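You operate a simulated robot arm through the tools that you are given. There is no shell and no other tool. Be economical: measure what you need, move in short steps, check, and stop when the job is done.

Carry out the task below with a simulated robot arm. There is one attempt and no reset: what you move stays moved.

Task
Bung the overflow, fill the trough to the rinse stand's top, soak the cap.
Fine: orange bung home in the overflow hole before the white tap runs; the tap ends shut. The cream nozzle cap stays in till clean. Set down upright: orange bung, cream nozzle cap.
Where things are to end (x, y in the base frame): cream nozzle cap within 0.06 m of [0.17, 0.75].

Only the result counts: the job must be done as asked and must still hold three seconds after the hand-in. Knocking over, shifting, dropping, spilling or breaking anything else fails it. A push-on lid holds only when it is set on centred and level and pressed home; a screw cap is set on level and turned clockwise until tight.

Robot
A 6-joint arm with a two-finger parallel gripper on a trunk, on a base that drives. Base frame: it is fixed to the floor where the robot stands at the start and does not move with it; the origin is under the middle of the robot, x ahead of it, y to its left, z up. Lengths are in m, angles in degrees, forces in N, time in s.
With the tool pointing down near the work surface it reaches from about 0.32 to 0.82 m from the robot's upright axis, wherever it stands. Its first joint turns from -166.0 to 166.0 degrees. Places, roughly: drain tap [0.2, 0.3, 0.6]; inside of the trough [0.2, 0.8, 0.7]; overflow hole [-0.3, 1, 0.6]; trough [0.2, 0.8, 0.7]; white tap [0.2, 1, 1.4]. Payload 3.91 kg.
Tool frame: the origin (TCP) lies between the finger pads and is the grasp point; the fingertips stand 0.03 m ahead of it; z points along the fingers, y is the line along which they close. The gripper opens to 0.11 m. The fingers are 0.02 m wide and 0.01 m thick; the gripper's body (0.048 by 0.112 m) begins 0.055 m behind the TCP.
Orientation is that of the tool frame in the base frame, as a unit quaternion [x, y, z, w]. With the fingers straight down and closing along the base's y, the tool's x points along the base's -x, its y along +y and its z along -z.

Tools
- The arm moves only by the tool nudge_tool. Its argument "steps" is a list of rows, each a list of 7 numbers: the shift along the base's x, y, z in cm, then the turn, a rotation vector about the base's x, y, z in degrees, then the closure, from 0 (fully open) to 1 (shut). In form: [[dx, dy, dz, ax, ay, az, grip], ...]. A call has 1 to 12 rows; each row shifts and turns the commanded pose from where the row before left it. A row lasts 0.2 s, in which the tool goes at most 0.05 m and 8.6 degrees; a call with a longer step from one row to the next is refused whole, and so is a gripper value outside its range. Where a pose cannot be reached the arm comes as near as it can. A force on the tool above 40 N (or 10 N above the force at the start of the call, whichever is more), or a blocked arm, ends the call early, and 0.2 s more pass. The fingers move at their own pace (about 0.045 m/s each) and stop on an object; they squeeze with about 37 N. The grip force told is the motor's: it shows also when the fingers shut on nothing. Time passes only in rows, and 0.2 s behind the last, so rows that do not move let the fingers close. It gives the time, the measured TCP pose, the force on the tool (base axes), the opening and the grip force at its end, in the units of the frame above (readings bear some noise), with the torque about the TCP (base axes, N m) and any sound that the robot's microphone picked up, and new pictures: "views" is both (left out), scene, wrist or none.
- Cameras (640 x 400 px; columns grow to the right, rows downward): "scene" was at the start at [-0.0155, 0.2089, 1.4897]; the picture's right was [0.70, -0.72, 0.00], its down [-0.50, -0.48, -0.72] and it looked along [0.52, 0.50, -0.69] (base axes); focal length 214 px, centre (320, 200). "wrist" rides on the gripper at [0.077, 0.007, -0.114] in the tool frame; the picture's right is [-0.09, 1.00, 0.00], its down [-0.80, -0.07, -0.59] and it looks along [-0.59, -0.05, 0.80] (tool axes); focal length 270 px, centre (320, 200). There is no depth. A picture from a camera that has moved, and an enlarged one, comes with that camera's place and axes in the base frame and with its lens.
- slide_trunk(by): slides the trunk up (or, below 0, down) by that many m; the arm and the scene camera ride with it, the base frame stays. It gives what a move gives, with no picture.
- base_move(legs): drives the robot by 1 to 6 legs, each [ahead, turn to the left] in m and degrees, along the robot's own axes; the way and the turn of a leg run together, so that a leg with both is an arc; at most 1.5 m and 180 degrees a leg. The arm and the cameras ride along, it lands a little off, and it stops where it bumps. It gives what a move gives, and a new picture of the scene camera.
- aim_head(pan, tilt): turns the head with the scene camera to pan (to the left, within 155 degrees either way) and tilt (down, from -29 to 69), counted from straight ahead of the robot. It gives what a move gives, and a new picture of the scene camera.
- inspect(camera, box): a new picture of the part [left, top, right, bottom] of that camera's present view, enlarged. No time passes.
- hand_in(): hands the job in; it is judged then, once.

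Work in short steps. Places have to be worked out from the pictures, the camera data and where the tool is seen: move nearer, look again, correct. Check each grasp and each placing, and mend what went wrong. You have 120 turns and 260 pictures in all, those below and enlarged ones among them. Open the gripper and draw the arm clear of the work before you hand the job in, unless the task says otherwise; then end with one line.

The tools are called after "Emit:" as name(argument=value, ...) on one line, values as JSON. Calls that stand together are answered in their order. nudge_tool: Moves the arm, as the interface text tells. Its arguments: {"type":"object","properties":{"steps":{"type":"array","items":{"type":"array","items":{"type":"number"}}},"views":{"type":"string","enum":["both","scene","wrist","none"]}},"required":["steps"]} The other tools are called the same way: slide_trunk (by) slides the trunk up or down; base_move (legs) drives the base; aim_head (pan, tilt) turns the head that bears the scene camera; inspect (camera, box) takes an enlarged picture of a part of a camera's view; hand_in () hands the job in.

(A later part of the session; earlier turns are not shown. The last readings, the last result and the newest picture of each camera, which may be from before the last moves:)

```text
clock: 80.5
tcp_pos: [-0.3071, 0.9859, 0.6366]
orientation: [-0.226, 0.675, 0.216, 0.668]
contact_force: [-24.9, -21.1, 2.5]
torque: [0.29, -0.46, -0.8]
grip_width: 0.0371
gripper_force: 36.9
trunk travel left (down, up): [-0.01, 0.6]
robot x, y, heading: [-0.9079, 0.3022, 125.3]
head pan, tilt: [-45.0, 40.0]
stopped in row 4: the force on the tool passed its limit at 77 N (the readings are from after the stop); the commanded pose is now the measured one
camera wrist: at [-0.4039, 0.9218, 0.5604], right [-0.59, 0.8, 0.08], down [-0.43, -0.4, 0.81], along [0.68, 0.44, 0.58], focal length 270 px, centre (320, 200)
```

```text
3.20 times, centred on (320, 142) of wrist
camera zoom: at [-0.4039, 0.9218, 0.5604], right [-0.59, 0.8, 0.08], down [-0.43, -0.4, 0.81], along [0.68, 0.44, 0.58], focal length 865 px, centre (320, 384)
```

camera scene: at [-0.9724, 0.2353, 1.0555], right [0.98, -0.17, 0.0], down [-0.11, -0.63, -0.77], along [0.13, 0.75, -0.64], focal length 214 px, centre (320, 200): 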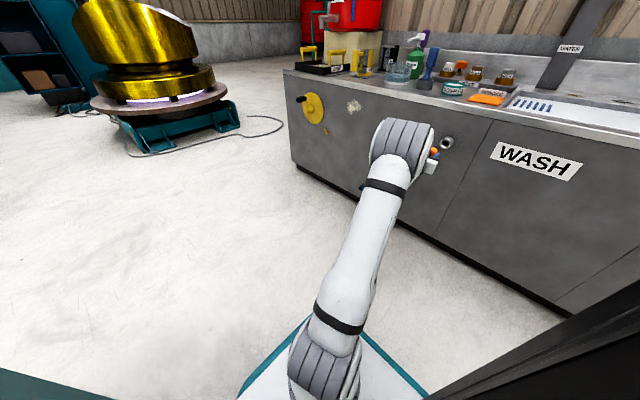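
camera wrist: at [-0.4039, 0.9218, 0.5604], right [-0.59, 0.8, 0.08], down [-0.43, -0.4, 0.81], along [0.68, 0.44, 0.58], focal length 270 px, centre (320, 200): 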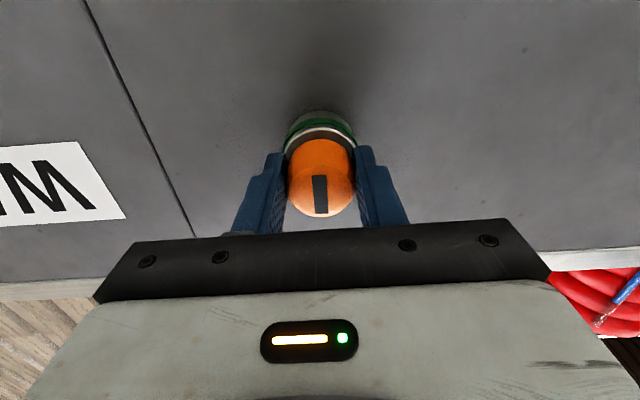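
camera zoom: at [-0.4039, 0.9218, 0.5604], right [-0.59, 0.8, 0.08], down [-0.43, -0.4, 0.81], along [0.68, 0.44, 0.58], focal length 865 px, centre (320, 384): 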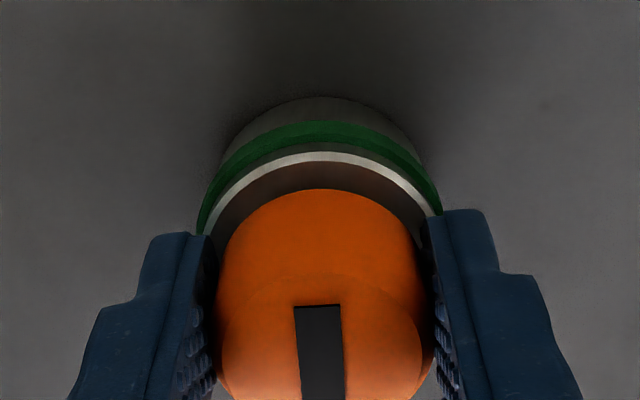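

Green ring shows: the bung is home. Releasing and backing off.

Emit:
nudge_tool(steps=[[0, 0, 0, 0, 0, 0, 0.4], [0, 0, 0, 0, 0, 0, 0], [0, 0, 0, 0, 0, 0, 0], [0, 0, 0, 0, 0, 0, 0], [-2, -1.45, 0, 0, 0, 0, 0], [-3, -2.2, 0, 0, 0, 0, 0], [-3, -2.2, 0, 0, 0, 0, 0]], views="wrist")

```text
clock: 82.1
tcp_pos: [-0.3867, 0.927, 0.6347]
orientation: [-0.225, 0.676, 0.215, 0.668]
contact_force: [-0.3, 0.6, 0.3]
torque: [0.0, -0.02, 0.0]
grip_width: 0.1099
gripper_force: 0.0
trunk travel left (down, up): [-0.01, 0.6]
robot x, y, heading: [-0.912, 0.3001, 124.9]
head pan, tilt: [-45.0, 40.0]
camera wrist: at [-0.485, 0.8633, 0.5592], right [-0.59, 0.8, 0.08], down [-0.43, -0.39, 0.81], along [0.68, 0.45, 0.58], focal length 270 px, centre (320, 200)
```

wrist: 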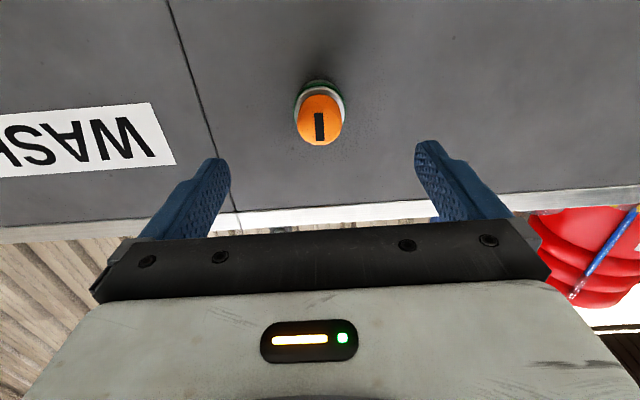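

Bung stays home with green ring. Now raise the trunk so the arm clears the counter, then reposition the robot facing the trough.

Emit:
slide_trunk(by=0.58)

Emit:
base_move(legs=[[-0.6, 0], [0, -45], [0.6, 0], [0, -44]])

Emit:
aim_head(pan=0, tilt=40)

```text
refused: 0.58 is not a number from -0.4 to 0.4
```

```text
clock: 89.1
tcp_pos: [0.2793, 0.1729, 0.6345]
orientation: [0.057, 0.711, -0.06, 0.698]
contact_force: [-28.2, -7.7, 3.9]
torque: [0.3, -0.34, 1.22]
grip_width: 0.1037
gripper_force: 0.1
trunk travel left (down, up): [-0.01, 0.6]
robot x, y, heading: [-0.5346, 0.1043, 80.9]
head pan, tilt: [-45.0, 40.0]
stopped in leg 3: the force on the tool passed its limit at 54 N (the readings are from after the stop); the commanded pose is now the measured one
camera scene: at [-0.6275, 0.1043, 1.0553], right [0.59, -0.81, 0.0], down [-0.52, -0.38, -0.77], along [0.62, 0.45, -0.64], focal length 214 px, centre (320, 200)
```

scene: 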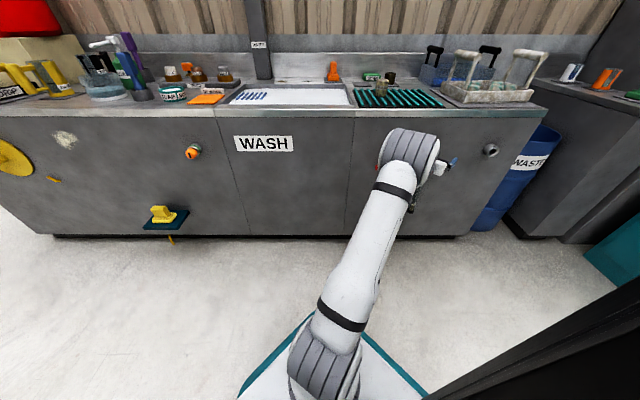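

```text
clock: 90.2
tcp_pos: [0.278, 0.1712, 0.6353]
orientation: [0.056, 0.712, -0.059, 0.698]
contact_force: [-26.4, -12.6, 3.6]
torque: [0.31, -0.31, 0.97]
grip_width: 0.1016
gripper_force: 0.0
trunk travel left (down, up): [-0.01, 0.6]
robot x, y, heading: [-0.5361, 0.1034, 80.9]
head pan, tilt: [0.0, 40.0]
camera scene: at [-0.6828, 0.1381, 1.0552], right [0.99, -0.16, 0.0], down [-0.1, -0.63, -0.77], along [0.12, 0.76, -0.64], focal length 214 px, centre (320, 200)
```

scene: 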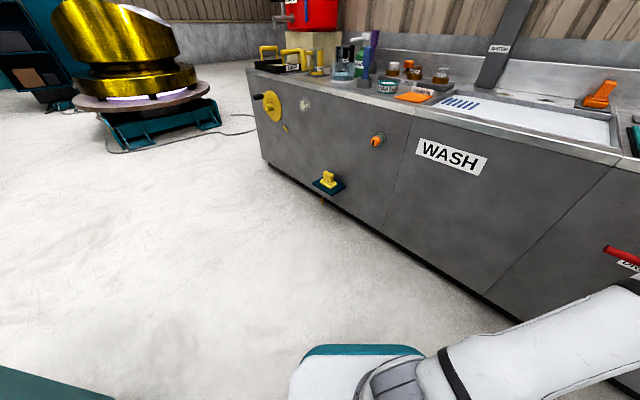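

The trunk raise was refused and the low gripper touched the panel fittings. Looking, then backing off.

Emit:
inspect(camera="wrist", box=[0, 0, 640, 400])

Emit:
base_move(legs=[[-0.12, 0]])

Emit:
aim_head(pan=-45, tilt=40)

```text
1.00 times, centred on (320, 200) of wrist (not enlarged: the box is as wide or as high as the picture)
camera zoom: at [0.165, 0.1972, 0.5589], right [0.16, 0.98, 0.08], down [-0.58, 0.03, 0.81], along [0.8, -0.18, 0.58], focal length 270 px, centre (320, 200)
```

zoom: 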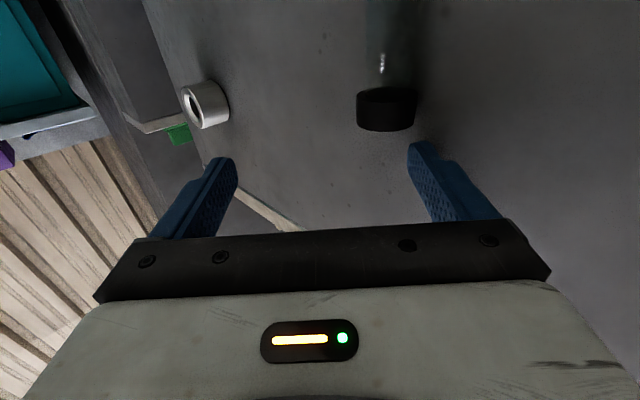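

```text
clock: 91.5
tcp_pos: [0.2606, 0.0541, 0.6326]
orientation: [0.054, 0.713, -0.059, 0.697]
contact_force: [0.1, 0.9, 0.9]
torque: [-0.01, 0.03, 0.03]
grip_width: 0.1099
gripper_force: 0.0
trunk travel left (down, up): [-0.01, 0.6]
robot x, y, heading: [-0.5564, -0.0119, 80.9]
head pan, tilt: [0.0, 40.0]
camera scene: at [-0.7, 0.0192, 1.0555], right [0.99, -0.16, 0.0], down [-0.1, -0.63, -0.77], along [0.12, 0.76, -0.64], focal length 214 px, centre (320, 200)
```

scene: 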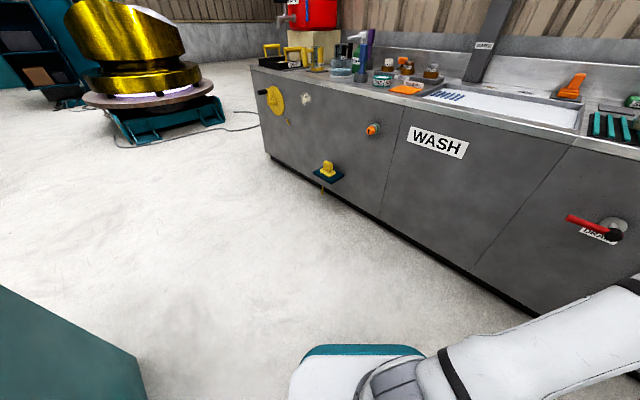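

```text
clock: 92.6
tcp_pos: [0.2613, 0.0524, 0.6327]
orientation: [0.056, 0.713, -0.06, 0.697]
contact_force: [-0.3, 0.8, -0.3]
torque: [-0.02, -0.01, 0.0]
grip_width: 0.1099
gripper_force: 0.1
trunk travel left (down, up): [-0.01, 0.6]
robot x, y, heading: [-0.5596, -0.0102, 81.2]
head pan, tilt: [-45.0, 40.0]
camera scene: at [-0.6445, -0.0147, 1.0555], right [0.59, -0.81, 0.0], down [-0.52, -0.38, -0.77], along [0.62, 0.45, -0.64], focal length 214 px, centre (320, 200)
```

scene: 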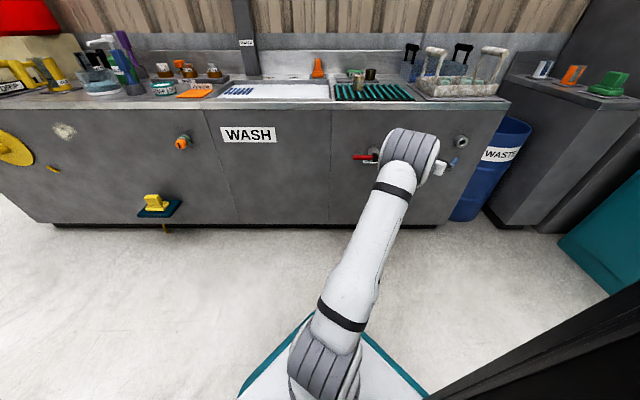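

Nothing was disturbed (the finger pressed on the fixed drain pipe). Now raise the trunk in two strokes.

Emit:
slide_trunk(by=0.4)

Emit:
slide_trunk(by=0.18)

```text
clock: 96.4
tcp_pos: [0.2598, 0.0537, 1.0324]
orientation: [0.056, 0.713, -0.06, 0.696]
contact_force: [0.3, 0.4, -0.4]
torque: [-0.02, 0.0, -0.01]
grip_width: 0.1099
gripper_force: 0.1
trunk travel left (down, up): [-0.41, 0.2]
robot x, y, heading: [-0.5529, -0.0169, 81.0]
head pan, tilt: [-45.0, 40.0]
```

```text
clock: 98.4
tcp_pos: [0.2594, 0.0534, 1.2135]
orientation: [0.055, 0.712, -0.059, 0.697]
contact_force: [0.9, 0.1, 1.2]
torque: [0.02, -0.02, 0.01]
grip_width: 0.1097
gripper_force: 0.1
trunk travel left (down, up): [-0.59, 0.02]
robot x, y, heading: [-0.5576, -0.0173, 81.1]
head pan, tilt: [-45.0, 40.0]
```

Emit:
base_move(legs=[[0.42, 0], [0, -45]])

Emit:
aim_head(pan=0, tilt=45)

```text
clock: 103.0
tcp_pos: [0.123, -0.1519, 1.212]
orientation: [0.331, 0.634, -0.328, 0.617]
contact_force: [-0.2, 0.4, 0.5]
torque: [0.04, -0.01, 0.02]
grip_width: 0.11
gripper_force: 0.0
trunk travel left (down, up): [-0.59, 0.02]
robot x, y, heading: [-0.4862, 0.3898, 35.2]
head pan, tilt: [-45.0, 40.0]
camera scene: at [-0.5491, 0.452, 1.6355], right [-0.17, -0.99, 0.0], down [-0.63, 0.11, -0.77], along [0.75, -0.13, -0.64], focal length 214 px, centre (320, 200)
```

scene: 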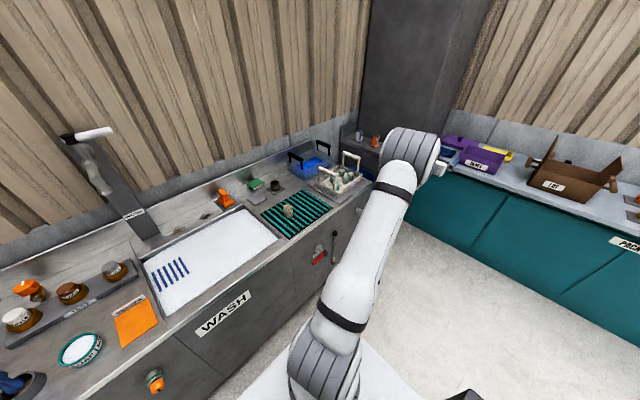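

```text
clock: 104.1
tcp_pos: [0.1257, -0.1504, 1.2133]
orientation: [0.331, 0.633, -0.329, 0.618]
contact_force: [0.3, -0.1, 0.4]
torque: [0.0, 0.01, -0.04]
grip_width: 0.11
gripper_force: 0.0
trunk travel left (down, up): [-0.59, 0.02]
robot x, y, heading: [-0.4837, 0.3866, 35.1]
head pan, tilt: [0.0, 45.0]
camera scene: at [-0.5661, 0.5145, 1.6282], right [0.57, -0.82, 0.0], down [-0.58, -0.41, -0.71], along [0.58, 0.41, -0.71], focal length 214 px, centre (320, 200)
```

scene: 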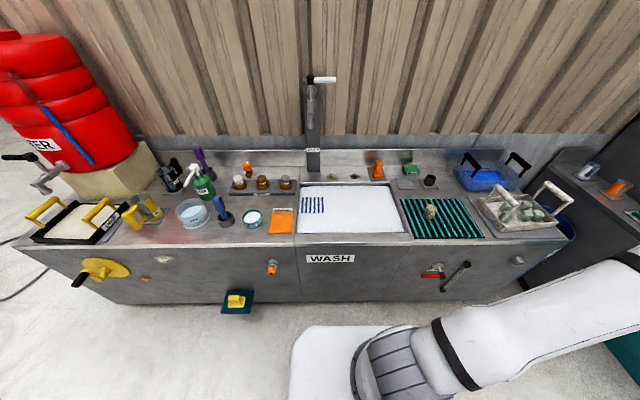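

Facing the trough now. Zoom into tap and basin.

Emit:
inspect(camera="scene", box=[280, 60, 360, 190])

Emit:
inspect(camera="scene", box=[285, 165, 465, 260])

```text
3.08 times, centred on (320, 125) of scene
camera zoom: at [-0.5661, 0.5145, 1.6282], right [0.57, -0.82, 0.0], down [-0.58, -0.41, -0.71], along [0.58, 0.41, -0.71], focal length 660 px, centre (320, 431)
```

zoom: 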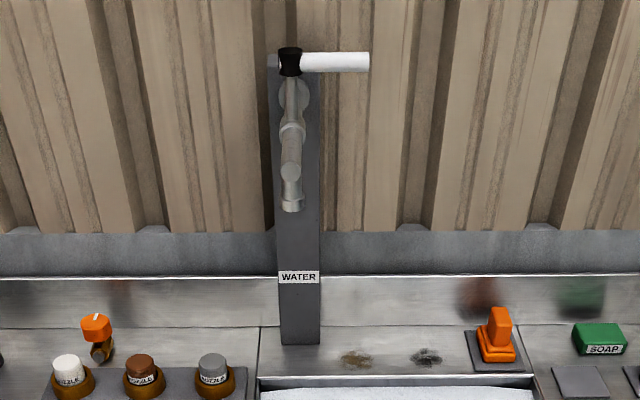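

```text
3.56 times, centred on (375, 212) of scene
camera zoom: at [-0.5661, 0.5145, 1.6282], right [0.57, -0.82, 0.0], down [-0.58, -0.41, -0.71], along [0.58, 0.41, -0.71], focal length 763 px, centre (124, 156)
```

zoom: 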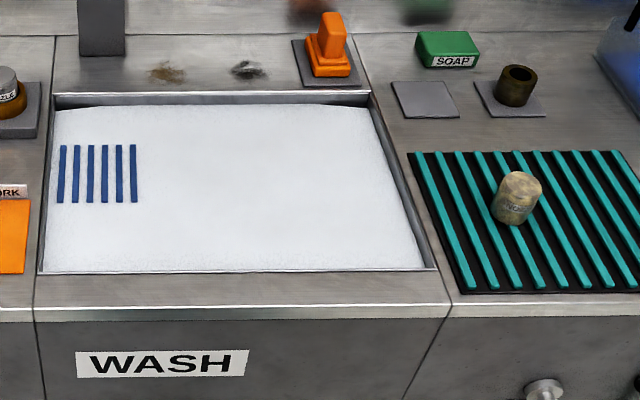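

Handle: knob (0.164,1.074), end (0.221,0.992), z≈1.365. I'll point the tool down with the fingers straddling the handle's thickness (closing along the panel normal), swinging left and up.

Emit:
nudge_tool(steps=[[-0.4, 4.6, 1.2, 6.77, 4.63, 0, 0], [-0.4, 4.6, 1.2, 6.77, 4.63, 0, 0], [-0.4, 4.6, 1.2, 6.77, 4.63, 0, 0], [-0.4, 4.6, 1.2, 6.77, 4.63, 0, 0], [-0.4, 4.6, 1.2, 6.77, 4.63, 0, 0], [-0.4, 4.6, 1.2, 6.77, 4.63, 0, 0], [-0.4, 4.6, 1.2, 6.77, 4.63, 0, 0], [-0.4, 4.6, 1.2, 6.77, 4.63, 0, 0], [-0.4, 4.6, 1.2, 6.77, 4.63, 0, 0], [-0.4, 4.6, 1.2, 6.77, 4.63, 0, 0], [-0.4, 4.6, 1.2, 6.6, 4.5, 0, 0]])

```text
clock: 106.5
tcp_pos: [0.0832, 0.3546, 1.3475]
orientation: [0.463, 0.886, 0.007, -0.01]
contact_force: [0.7, -0.3, 0.5]
torque: [-0.02, 0.04, 0.0]
grip_width: 0.1102
gripper_force: 0.0
trunk travel left (down, up): [-0.59, 0.02]
robot x, y, heading: [-0.4829, 0.3866, 35.2]
head pan, tilt: [0.0, 45.0]
camera scene: at [-0.5662, 0.5153, 1.6281], right [0.58, -0.82, 0.0], down [-0.58, -0.41, -0.71], along [0.58, 0.41, -0.71], focal length 214 px, centre (320, 200)
camera wrist: at [0.046, 0.4199, 1.4633], right [0.87, 0.5, 0.0], down [0.41, -0.71, 0.58], along [0.29, -0.5, -0.82], focal length 270 px, centre (320, 200)
```

scene: 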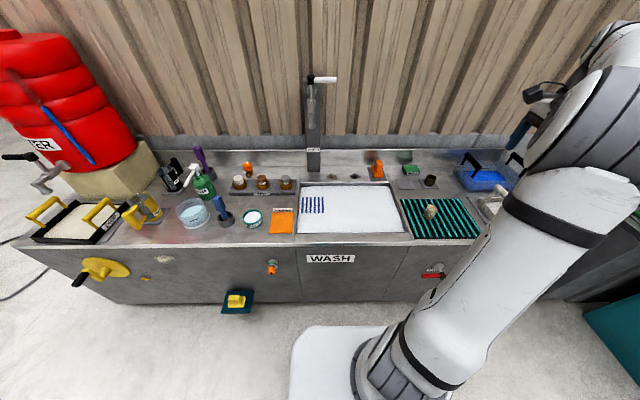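
wrist: 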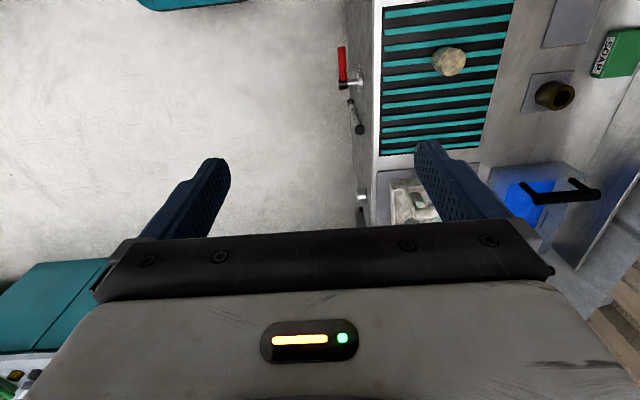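

Emit:
base_move(legs=[[0.2, 0.8]])

Emit:
nudge_tool(steps=[[-0.33, 4.5, 0.9, 0, 0, 0, 0], [-0.33, 4.5, 0.9, 0, 0, 0, 0], [-0.33, 4.5, 0.9, 0, 0, 0, 0], [-0.33, 4.5, 0.9, 0, 0, 0, 0], [-0.33, 4.5, 0.9, 0, 0, 0, 0], [-0.33, 4.5, 0.9, 0, 0, 0, 0], [-0.33, 4.5, 0.9, 0, 0, 0, 0], [-0.33, 4.5, 0.9, 0, 0, 0, 0], [-0.33, 4.5, 0.9, 0, 0, 0, 0]])

```text
clock: 108.2
tcp_pos: [0.2505, 0.4782, 1.3467]
orientation: [0.459, 0.888, 0.004, -0.01]
contact_force: [-0.2, 0.0, -0.4]
torque: [-0.01, 0.03, -0.04]
grip_width: 0.1101
gripper_force: 0.1
trunk travel left (down, up): [-0.59, 0.02]
robot x, y, heading: [-0.3178, 0.5054, 36.3]
head pan, tilt: [0.0, 45.0]
camera scene: at [-0.4002, 0.6306, 1.6282], right [0.59, -0.81, 0.0], down [-0.57, -0.42, -0.71], along [0.57, 0.42, -0.71], focal length 214 px, centre (320, 200)
```

scene: 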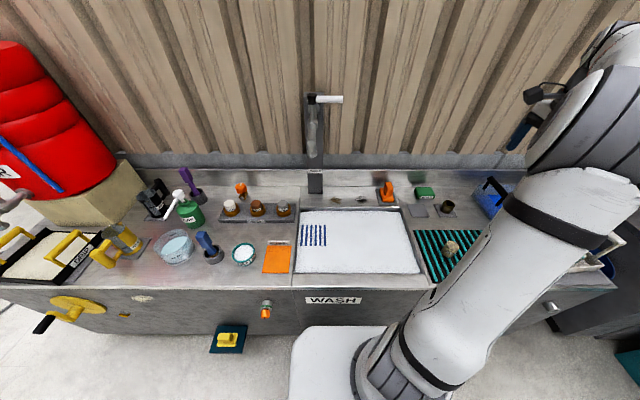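

```text
clock: 110.2
tcp_pos: [0.2169, 0.8853, 1.427]
orientation: [0.459, 0.889, 0.003, -0.01]
contact_force: [0.2, 0.2, -0.2]
torque: [-0.02, 0.03, 0.0]
grip_width: 0.1101
gripper_force: 0.0
trunk travel left (down, up): [-0.59, 0.02]
robot x, y, heading: [-0.32, 0.5044, 35.9]
head pan, tilt: [0.0, 45.0]
camera scene: at [-0.4004, 0.6319, 1.6281], right [0.59, -0.81, 0.0], down [-0.57, -0.42, -0.71], along [0.57, 0.41, -0.71], focal length 214 px, centre (320, 200)
camera wrist: at [0.1799, 0.9498, 1.5417], right [0.86, 0.51, 0.0], down [0.41, -0.7, 0.58], along [0.29, -0.5, -0.82], focal length 270 px, centre (320, 200)
```

scene: 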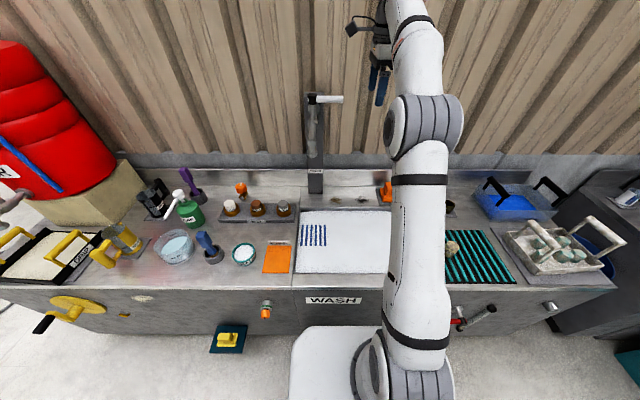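
wrist: 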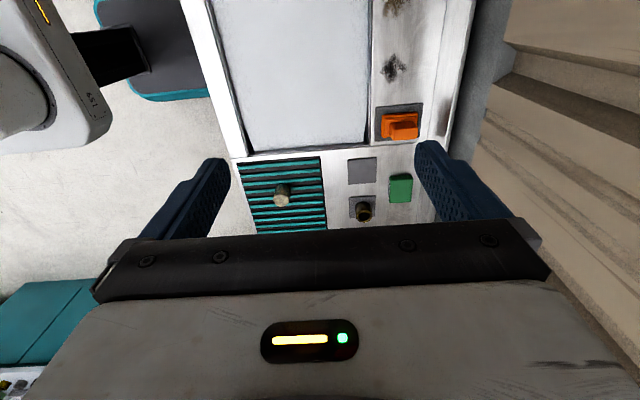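

Emit:
nudge_tool(steps=[[-0.3, 3.9, 1.5, 0, 0, 0, 0], [-0.3, 4, 0.5, 0, 0, 0, 0], [-0.3, 4, 0, 0, 0, 0, 0], [0, 0, 0, 0, 0, 0, 0]])

Emit:
inspect(camera="scene", box=[270, 40, 430, 140])

```text
clock: 111.2
tcp_pos: [0.175, 0.9752, 1.4161]
orientation: [0.458, 0.889, 0.007, -0.008]
contact_force: [-0.2, 0.9, -0.8]
torque: [-0.01, -0.02, -0.02]
grip_width: 0.11
gripper_force: 0.0
out of reach, approached as far as the arm can: row 1, 2, 3
trunk travel left (down, up): [-0.59, 0.02]
robot x, y, heading: [-0.317, 0.4997, 36.0]
head pan, tilt: [0.0, 45.0]
camera scene: at [-0.4015, 0.6294, 1.6283], right [0.59, -0.81, 0.0], down [-0.57, -0.42, -0.71], along [0.57, 0.42, -0.71], focal length 214 px, centre (320, 200)
camera wrist: at [0.1369, 1.0396, 1.5307], right [0.86, 0.51, 0.0], down [0.41, -0.71, 0.58], along [0.29, -0.5, -0.82], focal length 270 px, centre (320, 200)
```

scene: 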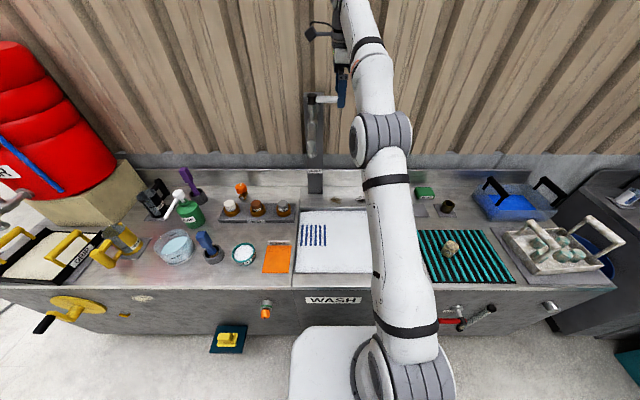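
wrist: 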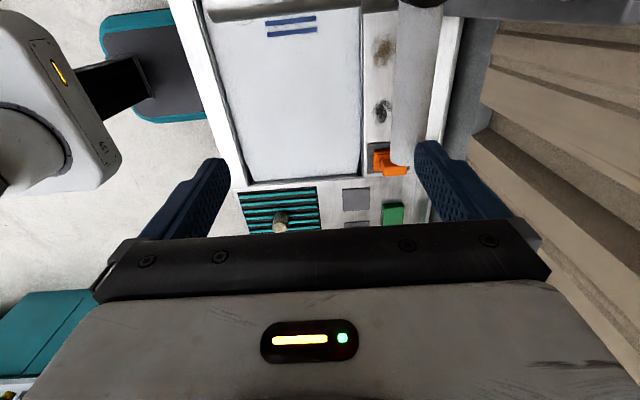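

```text
4.00 times, centred on (350, 90) of scene
camera zoom: at [-0.4015, 0.6294, 1.6283], right [0.59, -0.81, 0.0], down [-0.57, -0.42, -0.71], along [0.57, 0.42, -0.71], focal length 858 px, centre (200, 640)
```

zoom: 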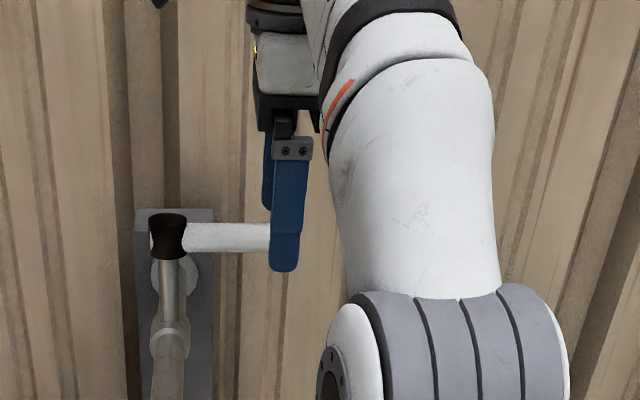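

At the height limit here, and the base can't go closer. I'll instead grip the handle from the front: tool horizontal, fingers closing vertically. Pull back and rotate.

Emit:
nudge_tool(steps=[[-4, -2.0, 0, 0, 0, 0, 0], [0, 0, 0, 4.8, -6.6, 0, 0], [0, 0, 0, 4.8, -6.6, 0, 0], [0, 0, 0, 4.8, -6.6, 0, 0], [0, 0, 0, 4.8, -6.6, 0, 0], [0, 0, 0, 4.8, -6.6, 0, 0], [0, 0, 0, 4.8, -6.6, 0, 0], [0, 0, 0, 4.8, -6.6, 0, 0], [0, 0, 0, 4.8, -6.6, 0, 0], [0, 0, 0, 4.8, -6.6, 0, 0], [0, 0, 0, 4.8, -6.6, 0, 0], [0, 0, 0, 4.6, -6.4, 0, 0]])

```text
clock: 113.8
tcp_pos: [0.1184, 0.9729, 1.429]
orientation: [0.321, 0.747, 0.547, 0.2]
contact_force: [1.0, 0.9, 0.2]
torque: [0.03, 0.0, 0.01]
grip_width: 0.1099
gripper_force: 0.1
out of reach, approached as far as the arm can: row 10, 11, 12
trunk travel left (down, up): [-0.59, 0.02]
robot x, y, heading: [-0.3191, 0.5046, 35.7]
head pan, tilt: [0.0, 45.0]
camera scene: at [-0.4017, 0.6289, 1.6282], right [0.59, -0.81, 0.0], down [-0.57, -0.42, -0.71], along [0.57, 0.42, -0.71], focal length 214 px, centre (320, 200)
camera wrist: at [-0.01, 0.9483, 1.4753], right [0.32, 0.13, 0.94], down [0.17, -0.98, 0.08], along [0.93, 0.13, -0.34], focal length 270 px, centre (320, 200)
```

scene: 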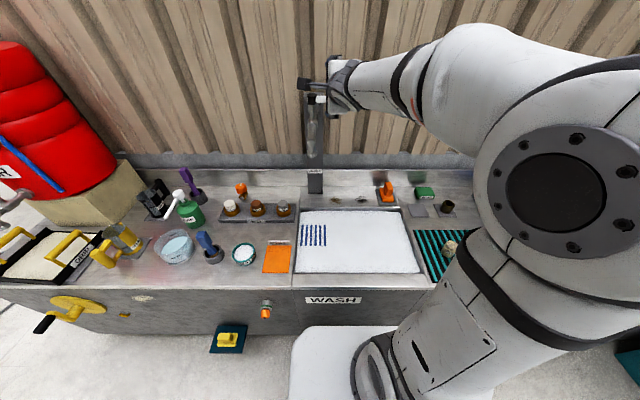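
wrist: 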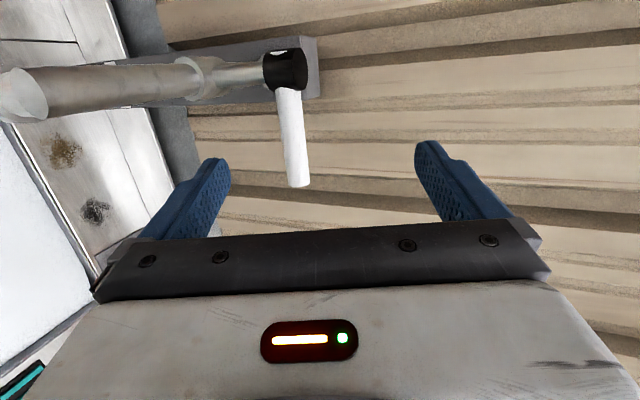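

Excellent view: handle from (0.167,1.075) to (0.226,0.994), z≈1.366, pointing right. I'll line the open fingers up with the handle's middle.

Emit:
nudge_tool(steps=[[1, -1.2, -3, 0, 0, 0, 0], [1, -1.2, -3, 0, 0, 0, 0], [0, 0, 0, 0, 0, 0, 0]])

```text
clock: 114.5
tcp_pos: [0.1363, 0.9483, 1.3658]
orientation: [0.321, 0.746, 0.548, 0.201]
contact_force: [-0.6, 0.1, -0.2]
torque: [0.02, 0.01, 0.0]
grip_width: 0.1099
gripper_force: 0.2
out of reach, approached as far as the arm can: row 1
trunk travel left (down, up): [-0.59, 0.02]
robot x, y, heading: [-0.3217, 0.5049, 35.9]
head pan, tilt: [0.0, 45.0]
camera scene: at [-0.4028, 0.6295, 1.6281], right [0.59, -0.81, 0.0], down [-0.57, -0.42, -0.71], along [0.57, 0.42, -0.71], focal length 214 px, centre (320, 200)
camera wrist: at [0.0094, 0.9239, 1.4124], right [0.32, 0.13, 0.94], down [0.17, -0.98, 0.08], along [0.93, 0.13, -0.34], focal length 270 px, centre (320, 200)
```

scene: 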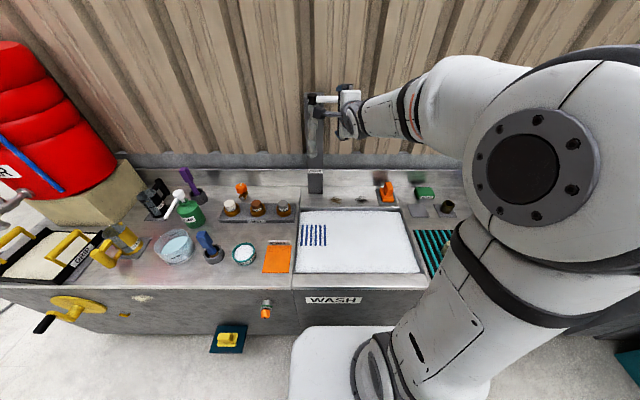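
wrist: 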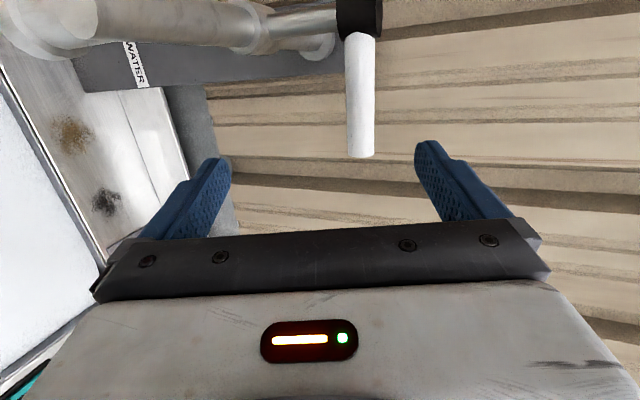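

Advance straight onto the handle.

Emit:
nudge_tool(steps=[[2.5, 2.2, 0, 0, 0, 0, 0], [2.5, 2.2, 0, 0, 0, 0, 0], [2.5, 2.2, 0, 0, 0, 0, 0], [0, 0, 0, 0, 0, 0, 0]])

```text
clock: 115.5
tcp_pos: [0.2173, 1.0157, 1.3705]
orientation: [0.322, 0.746, 0.548, 0.201]
contact_force: [-0.8, -0.3, 0.7]
torque: [0.04, 0.0, 0.0]
grip_width: 0.1096
gripper_force: 0.0
trunk travel left (down, up): [-0.59, 0.02]
robot x, y, heading: [-0.3189, 0.5042, 36.0]
head pan, tilt: [0.0, 45.0]
camera scene: at [-0.4025, 0.629, 1.6282], right [0.59, -0.81, 0.0], down [-0.57, -0.42, -0.71], along [0.57, 0.42, -0.71], focal length 214 px, centre (320, 200)
camera wrist: at [0.0886, 0.9916, 1.4166], right [0.32, 0.13, 0.94], down [0.17, -0.98, 0.08], along [0.93, 0.13, -0.34], focal length 270 px, centre (320, 200)
```

scene: 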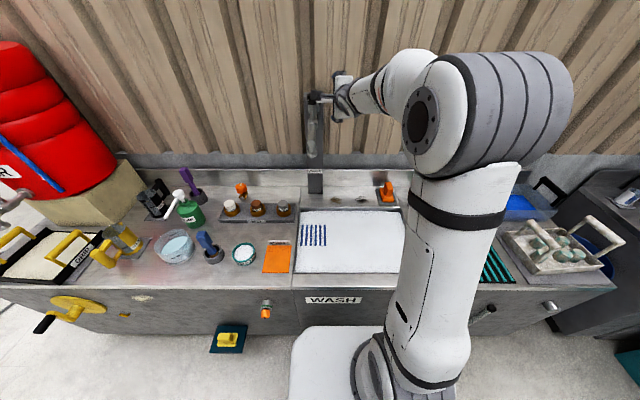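
wrist: 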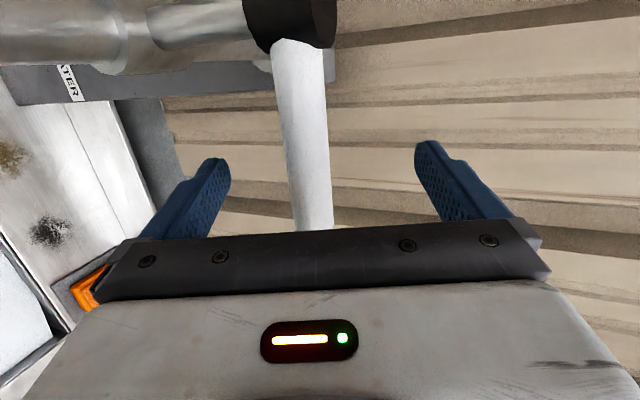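

Emit:
nudge_tool(steps=[[0, 0, -0.3, 0, 0, 0, 1], [0, 0, 0, 0, 0, 0, 1], [0, 0, 0, 0, 0, 0, 1], [0, 0, 0, 0, 0, 0, 1], [0, 0, 0, 0, 0, 0, 1], [0, 0, 0, 0, 0, 0, 1], [0, 0, 0, 0, 0, 0, 1]], views="wrist")

```text
clock: 117.2
tcp_pos: [0.2158, 1.0151, 1.365]
orientation: [0.321, 0.747, 0.547, 0.2]
contact_force: [-1.5, -1.4, -3.9]
torque: [0.21, 0.19, 0.04]
grip_width: 0.0214
gripper_force: 45.0
trunk travel left (down, up): [-0.59, 0.02]
robot x, y, heading: [-0.3194, 0.5015, 36.2]
head pan, tilt: [0.0, 45.0]
camera wrist: at [0.0878, 0.9914, 1.4118], right [0.32, 0.13, 0.94], down [0.17, -0.98, 0.08], along [0.93, 0.13, -0.34], focal length 270 px, centre (320, 200)
```

wrist: 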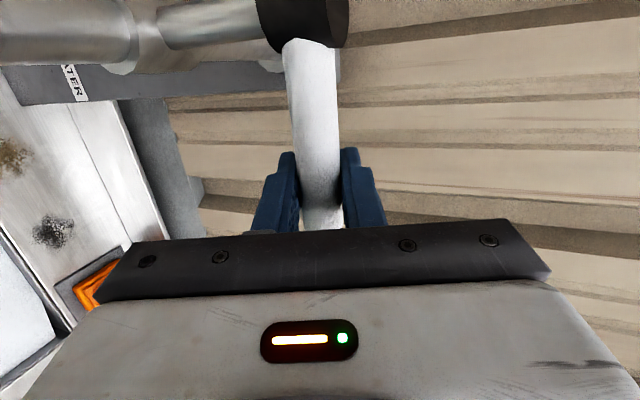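

Gripped the handle. First a test: rotate it ~16° toward the front, watching force and sound.

Emit:
nudge_tool(steps=[[-0.44, -0.31, 0, 0, 0, -4, 1], [-0.44, -0.31, 0, 0, 0, -4, 1], [-0.48, -0.25, 0, 0, 0, -4, 1], [-0.48, -0.24, 0, 0, 0, -4, 1]], views="both")

```text
clock: 118.1
tcp_pos: [0.2121, 1.0125, 1.3653]
orientation: [0.344, 0.731, 0.547, 0.219]
contact_force: [3.1, -6.1, -4.8]
torque: [0.09, -0.12, 0.05]
grip_width: 0.0216
gripper_force: 44.2
out of reach, approached as far as the arm can: row 1, 2, 3, 4
trunk travel left (down, up): [-0.59, 0.02]
robot x, y, heading: [-0.3189, 0.499, 35.8]
head pan, tilt: [0.0, 45.0]
stopped in row 4: the force on the tool passed its limit at 42 N (the readings are from after the stop); the commanded pose is now the measured one
camera scene: at [-0.4006, 0.6287, 1.6287], right [0.59, -0.81, 0.0], down [-0.57, -0.42, -0.71], along [0.57, 0.42, -0.71], focal length 214 px, centre (320, 200)
camera wrist: at [0.0825, 0.9967, 1.4103], right [0.32, 0.1, 0.94], down [0.1, -0.99, 0.07], along [0.94, 0.07, -0.33], focal length 270 px, centre (320, 200)
```

scene: 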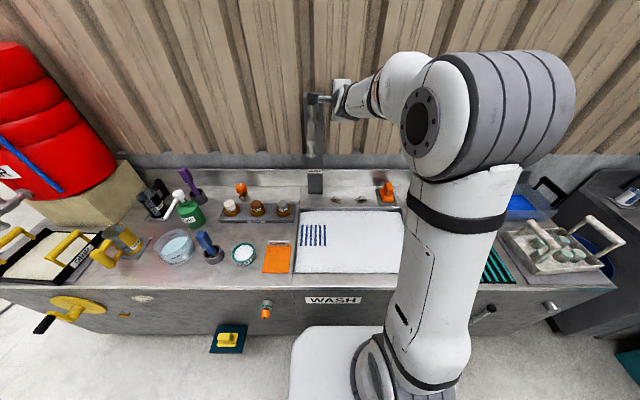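
wrist: 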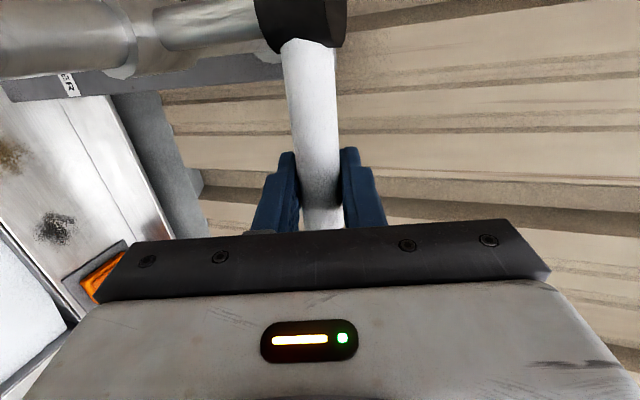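

Rotation made the pose unreachable; retry with translation only.

Emit:
nudge_tool(steps=[[-0.44, -0.31, 0, 0, 0, 0, 1], [-0.44, -0.31, 0, 0, 0, 0, 1], [-0.48, -0.25, 0, 0, 0, 0, 1]], views="wrist")

```text
clock: 118.9
tcp_pos: [0.1992, 1.0062, 1.3652]
orientation: [0.344, 0.73, 0.548, 0.22]
contact_force: [21.5, 8.6, 8.0]
torque: [0.44, 0.54, -1.79]
grip_width: 0.0224
gripper_force: 44.7
trunk travel left (down, up): [-0.59, 0.02]
robot x, y, heading: [-0.3159, 0.5061, 35.9]
head pan, tilt: [0.0, 45.0]
camera wrist: at [0.0704, 0.9904, 1.4104], right [0.32, 0.1, 0.94], down [0.1, -0.99, 0.07], along [0.94, 0.07, -0.33], focal length 270 px, centre (320, 200)
```

wrist: 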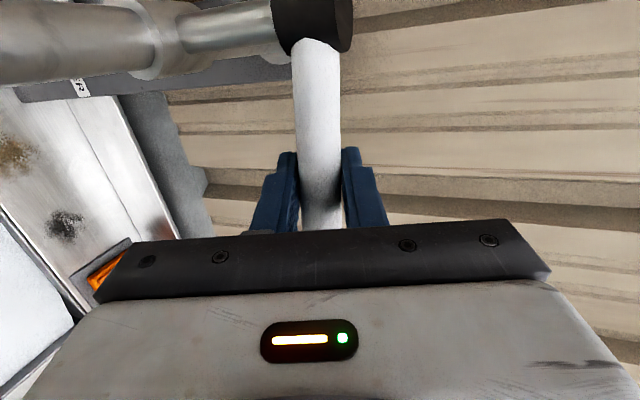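

Emit:
nudge_tool(steps=[[-0.49, -0.22, 0, 0, 0, 0, 1], [-0.5, -0.18, 0, 0, 0, 0, 1], [-0.52, -0.15, 0, 0, 0, 0, 1]], views="both")

Emit:
inspect(camera="scene", box=[290, 60, 370, 120])

```text
clock: 119.7
tcp_pos: [0.1855, 1.0017, 1.3665]
orientation: [0.342, 0.731, 0.548, 0.22]
contact_force: [22.3, 18.9, 17.9]
torque: [0.47, 0.44, -1.96]
grip_width: 0.0237
gripper_force: 45.3
trunk travel left (down, up): [-0.59, 0.02]
robot x, y, heading: [-0.3248, 0.5035, 35.9]
head pan, tilt: [0.0, 45.0]
camera scene: at [-0.3978, 0.6324, 1.6283], right [0.59, -0.81, 0.0], down [-0.57, -0.42, -0.7], along [0.57, 0.41, -0.71], focal length 214 px, centre (320, 200)
camera wrist: at [0.0554, 0.9851, 1.4102], right [0.32, 0.1, 0.94], down [0.1, -0.99, 0.07], along [0.94, 0.07, -0.32], focal length 270 px, centre (320, 200)
```

scene: 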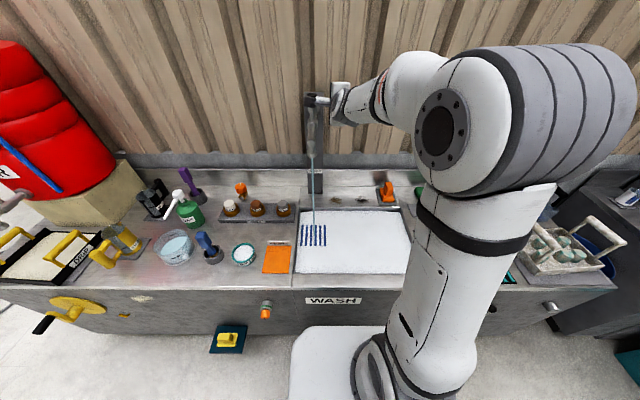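
wrist: 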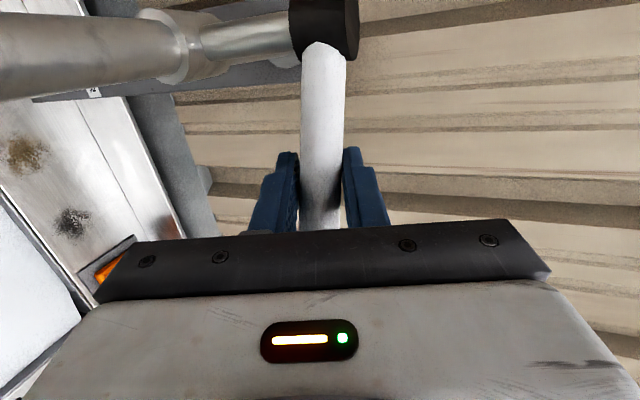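

```text
6.67 times, centred on (330, 90) of scene
camera zoom: at [-0.3978, 0.6324, 1.6283], right [0.59, -0.81, 0.0], down [-0.57, -0.42, -0.7], along [0.57, 0.41, -0.71], focal length 1430 px, centre (253, 933)
```

zoom: 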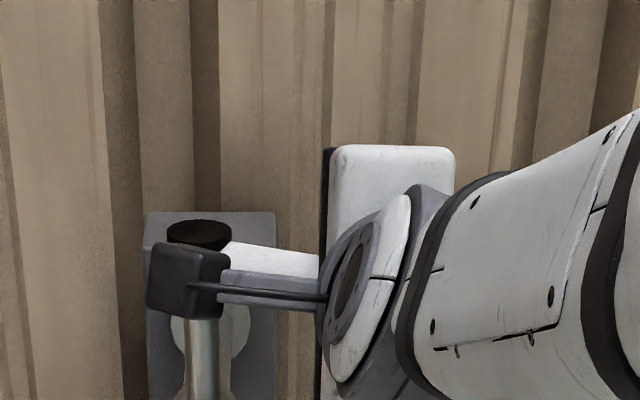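

Water is running — right direction. I hold the handle here and watch the basin.

Emit:
inspect(camera="scene", box=[285, 190, 425, 290])

Emit:
nudge_tool(steps=[[0, 0, 0, 0, 0, 0, 1], [0, 0, 0, 0, 0, 0, 1], [0, 0, 0, 0, 0, 0, 1], [0, 0, 0, 0, 0, 0, 1], [0, 0, 0, 0, 0, 0, 1], [0, 0, 0, 0, 0, 0, 1], [0, 0, 0, 0, 0, 0, 1], [0, 0, 0, 0, 0, 0, 1]], views="none")

Emit:
inspect(camera="scene", box=[285, 190, 425, 290])

```text
4.00 times, centred on (355, 240) of scene
camera zoom: at [-0.3978, 0.6324, 1.6283], right [0.59, -0.81, 0.0], down [-0.57, -0.42, -0.7], along [0.57, 0.41, -0.71], focal length 858 px, centre (180, 40)
```

zoom: 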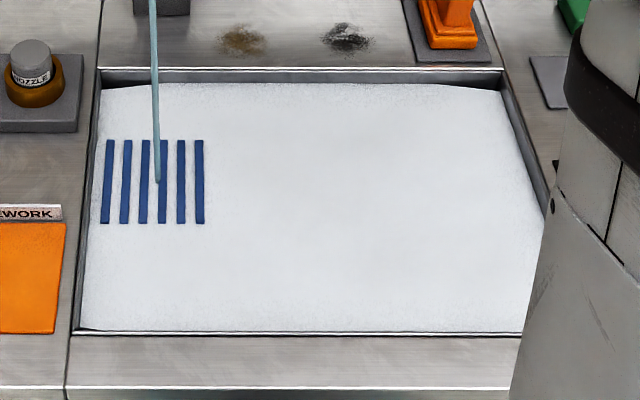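

```text
clock: 121.5
tcp_pos: [0.1836, 1.0012, 1.3671]
orientation: [0.341, 0.731, 0.549, 0.22]
contact_force: [17.6, 17.2, 18.9]
torque: [0.83, 0.41, -1.52]
grip_width: 0.0239
gripper_force: 45.1
trunk travel left (down, up): [-0.59, 0.02]
robot x, y, heading: [-0.3168, 0.5056, 35.9]
head pan, tilt: [0.0, 45.0]
```

```text
4.00 times, centred on (355, 240) of scene
camera zoom: at [-0.3993, 0.6317, 1.6282], right [0.59, -0.81, 0.0], down [-0.57, -0.42, -0.71], along [0.57, 0.41, -0.71], focal length 858 px, centre (180, 40)
```

zoom: 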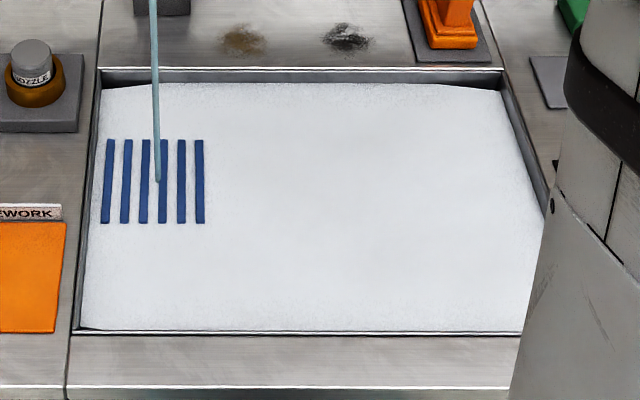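

Emit:
nudge_tool(steps=[[0, 0, 0, 0, 0, 0, 1], [0, 0, 0, 0, 0, 0, 1], [0, 0, 0, 0, 0, 0, 1], [0, 0, 0, 0, 0, 0, 1], [0, 0, 0, 0, 0, 0, 1], [0, 0, 0, 0, 0, 0, 1], [0, 0, 0, 0, 0, 0, 1], [0, 0, 0, 0, 0, 0, 1], [0, 0, 0, 0, 0, 0, 1], [0, 0, 0, 0, 0, 0, 1], [0, 0, 0, 0, 0, 0, 1], [0, 0, 0, 0, 0, 0, 1]], views="none")

Emit:
inspect(camera="scene", box=[295, 200, 345, 280])

```text
clock: 124.1
tcp_pos: [0.1831, 1.0009, 1.3657]
orientation: [0.343, 0.73, 0.549, 0.22]
contact_force: [12.3, 14.9, 17.9]
torque: [0.98, 0.29, -1.07]
grip_width: 0.0239
gripper_force: 45.4
trunk travel left (down, up): [-0.59, 0.02]
robot x, y, heading: [-0.3212, 0.5006, 36.2]
head pan, tilt: [0.0, 45.0]
```

```text
5.00 times, centred on (320, 240) of scene
camera zoom: at [-0.4005, 0.6313, 1.6281], right [0.59, -0.81, 0.0], down [-0.57, -0.42, -0.71], along [0.57, 0.42, -0.71], focal length 1072 px, centre (320, 0)
```

zoom: 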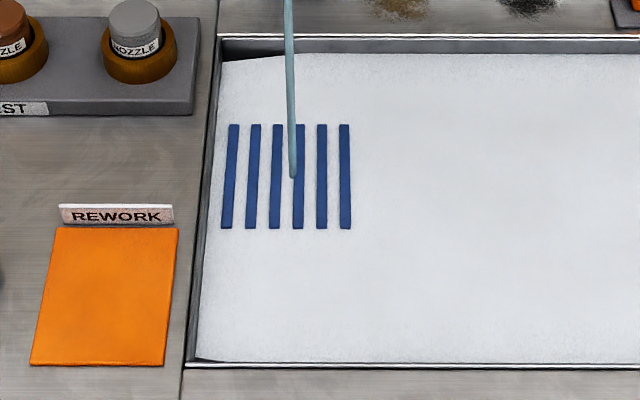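

Flow is slow; I open the tap further (~25° more).

Emit:
nudge_tool(steps=[[-0.65, -0.09, 0, 0, 0, 0, 1], [-0.65, -0.09, 0, 0, 0, 0, 1], [-0.67, 0.02, 0, 0, 0, 0, 1], [-0.67, 0.03, 0, 0, 0, 0, 1], [0, 0, 0, 0, 0, 0, 1], [0, 0, 0, 0, 0, 0, 1]], views="wrist")

Emit:
inspect(camera="scene", box=[285, 190, 425, 290])

```text
clock: 125.0
tcp_pos: [0.1689, 0.9982, 1.3657]
orientation: [0.347, 0.727, 0.549, 0.221]
contact_force: [14.6, 6.6, -2.1]
torque: [1.09, -0.07, -1.25]
grip_width: 0.0254
gripper_force: 45.4
trunk travel left (down, up): [-0.59, 0.02]
robot x, y, heading: [-0.3162, 0.5053, 36.0]
head pan, tilt: [0.0, 45.0]
stopped in row 4: the force on the tool passed its limit at 43 N (the readings are from after the stop); the commanded pose is now the measured one
camera wrist: at [0.0391, 0.983, 1.4103], right [0.32, 0.09, 0.94], down [0.09, -0.99, 0.06], along [0.94, 0.07, -0.32], focal length 270 px, centre (320, 200)
```

wrist: 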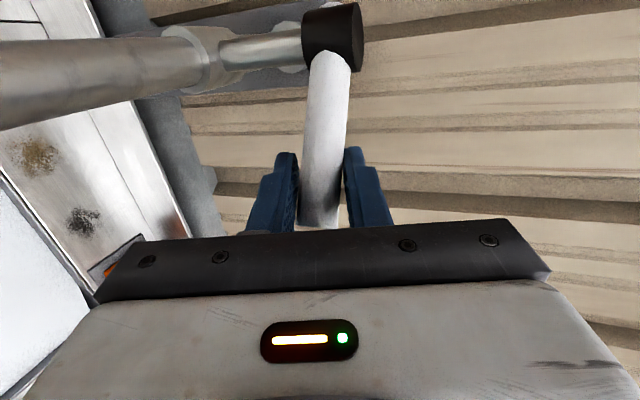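

```text
4.00 times, centred on (355, 240) of scene
camera zoom: at [-0.3976, 0.6314, 1.6277], right [0.59, -0.81, 0.0], down [-0.57, -0.42, -0.71], along [0.57, 0.42, -0.71], focal length 858 px, centre (180, 40)
```

zoom: 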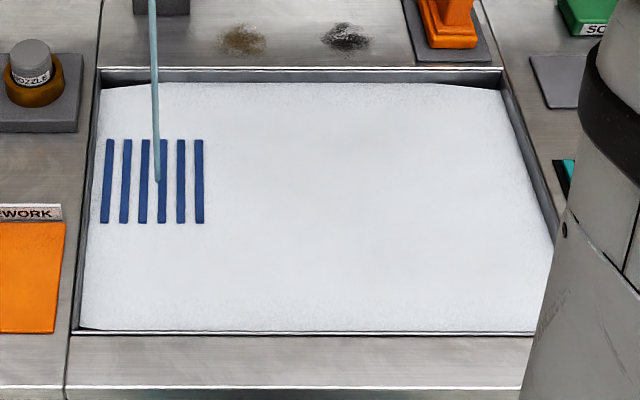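

The froth hides the water level; the glass tube with a small float on the front panel looks like a sight gauge. Let me look at it.

Emit:
inspect(camera="scene", box=[440, 270, 560, 350])

```text
5.00 times, centred on (500, 310) of scene
camera zoom: at [-0.3976, 0.6314, 1.6277], right [0.59, -0.81, 0.0], down [-0.57, -0.42, -0.71], along [0.57, 0.42, -0.71], focal length 1072 px, centre (-580, -350)
```

zoom: 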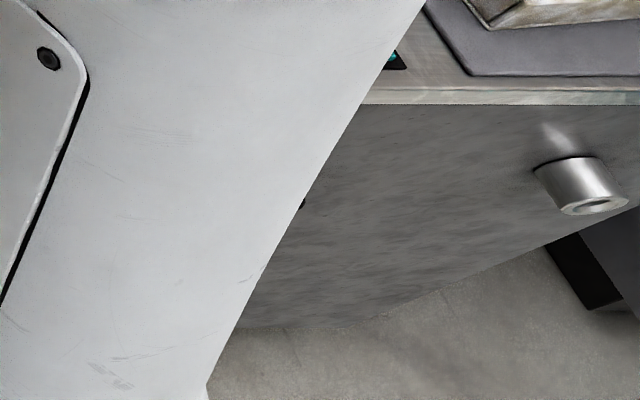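

Emit:
aim_head(pan=-35, tilt=45)

```text
clock: 126.0
tcp_pos: [0.168, 0.9993, 1.3663]
orientation: [0.346, 0.728, 0.549, 0.221]
contact_force: [19.7, 4.4, -5.5]
torque: [1.23, 0.26, -1.48]
grip_width: 0.0259
gripper_force: 44.4
trunk travel left (down, up): [-0.59, 0.02]
robot x, y, heading: [-0.3185, 0.5075, 35.9]
head pan, tilt: [-35.0, 45.0]
camera scene: at [-0.3811, 0.5847, 1.6283], right [0.02, -1.0, 0.0], down [-0.71, -0.01, -0.7], along [0.7, 0.01, -0.71], focal length 214 px, centre (320, 200)
```

scene: 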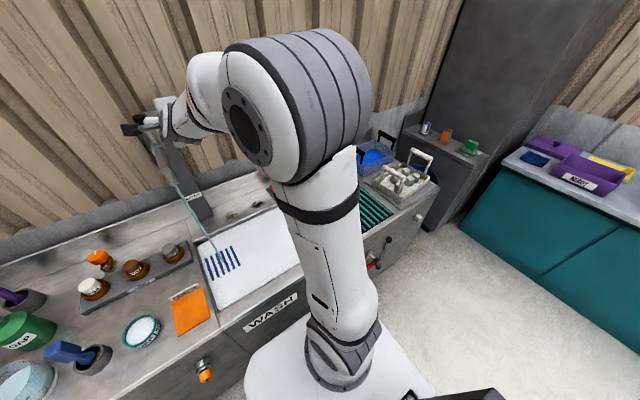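

Emit:
inspect(camera="scene", box=[360, 215, 430, 275])

Emit:
inspect(camera="scene", box=[190, 195, 300, 300])

```text
6.67 times, centred on (395, 245) of scene
camera zoom: at [-0.3811, 0.5847, 1.6283], right [0.02, -1.0, 0.0], down [-0.71, -0.01, -0.7], along [0.7, 0.01, -0.71], focal length 1430 px, centre (-180, -100)
```

zoom: 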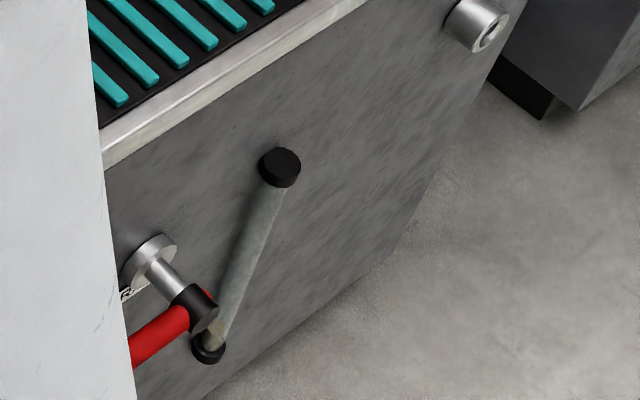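

```text
3.81 times, centred on (245, 248) of scene
camera zoom: at [-0.3811, 0.5847, 1.6283], right [0.02, -1.0, 0.0], down [-0.71, -0.01, -0.7], along [0.7, 0.01, -0.71], focal length 817 px, centre (606, 19)
```

zoom: 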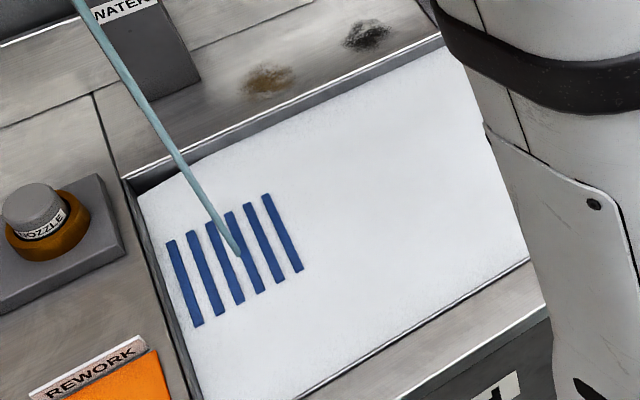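

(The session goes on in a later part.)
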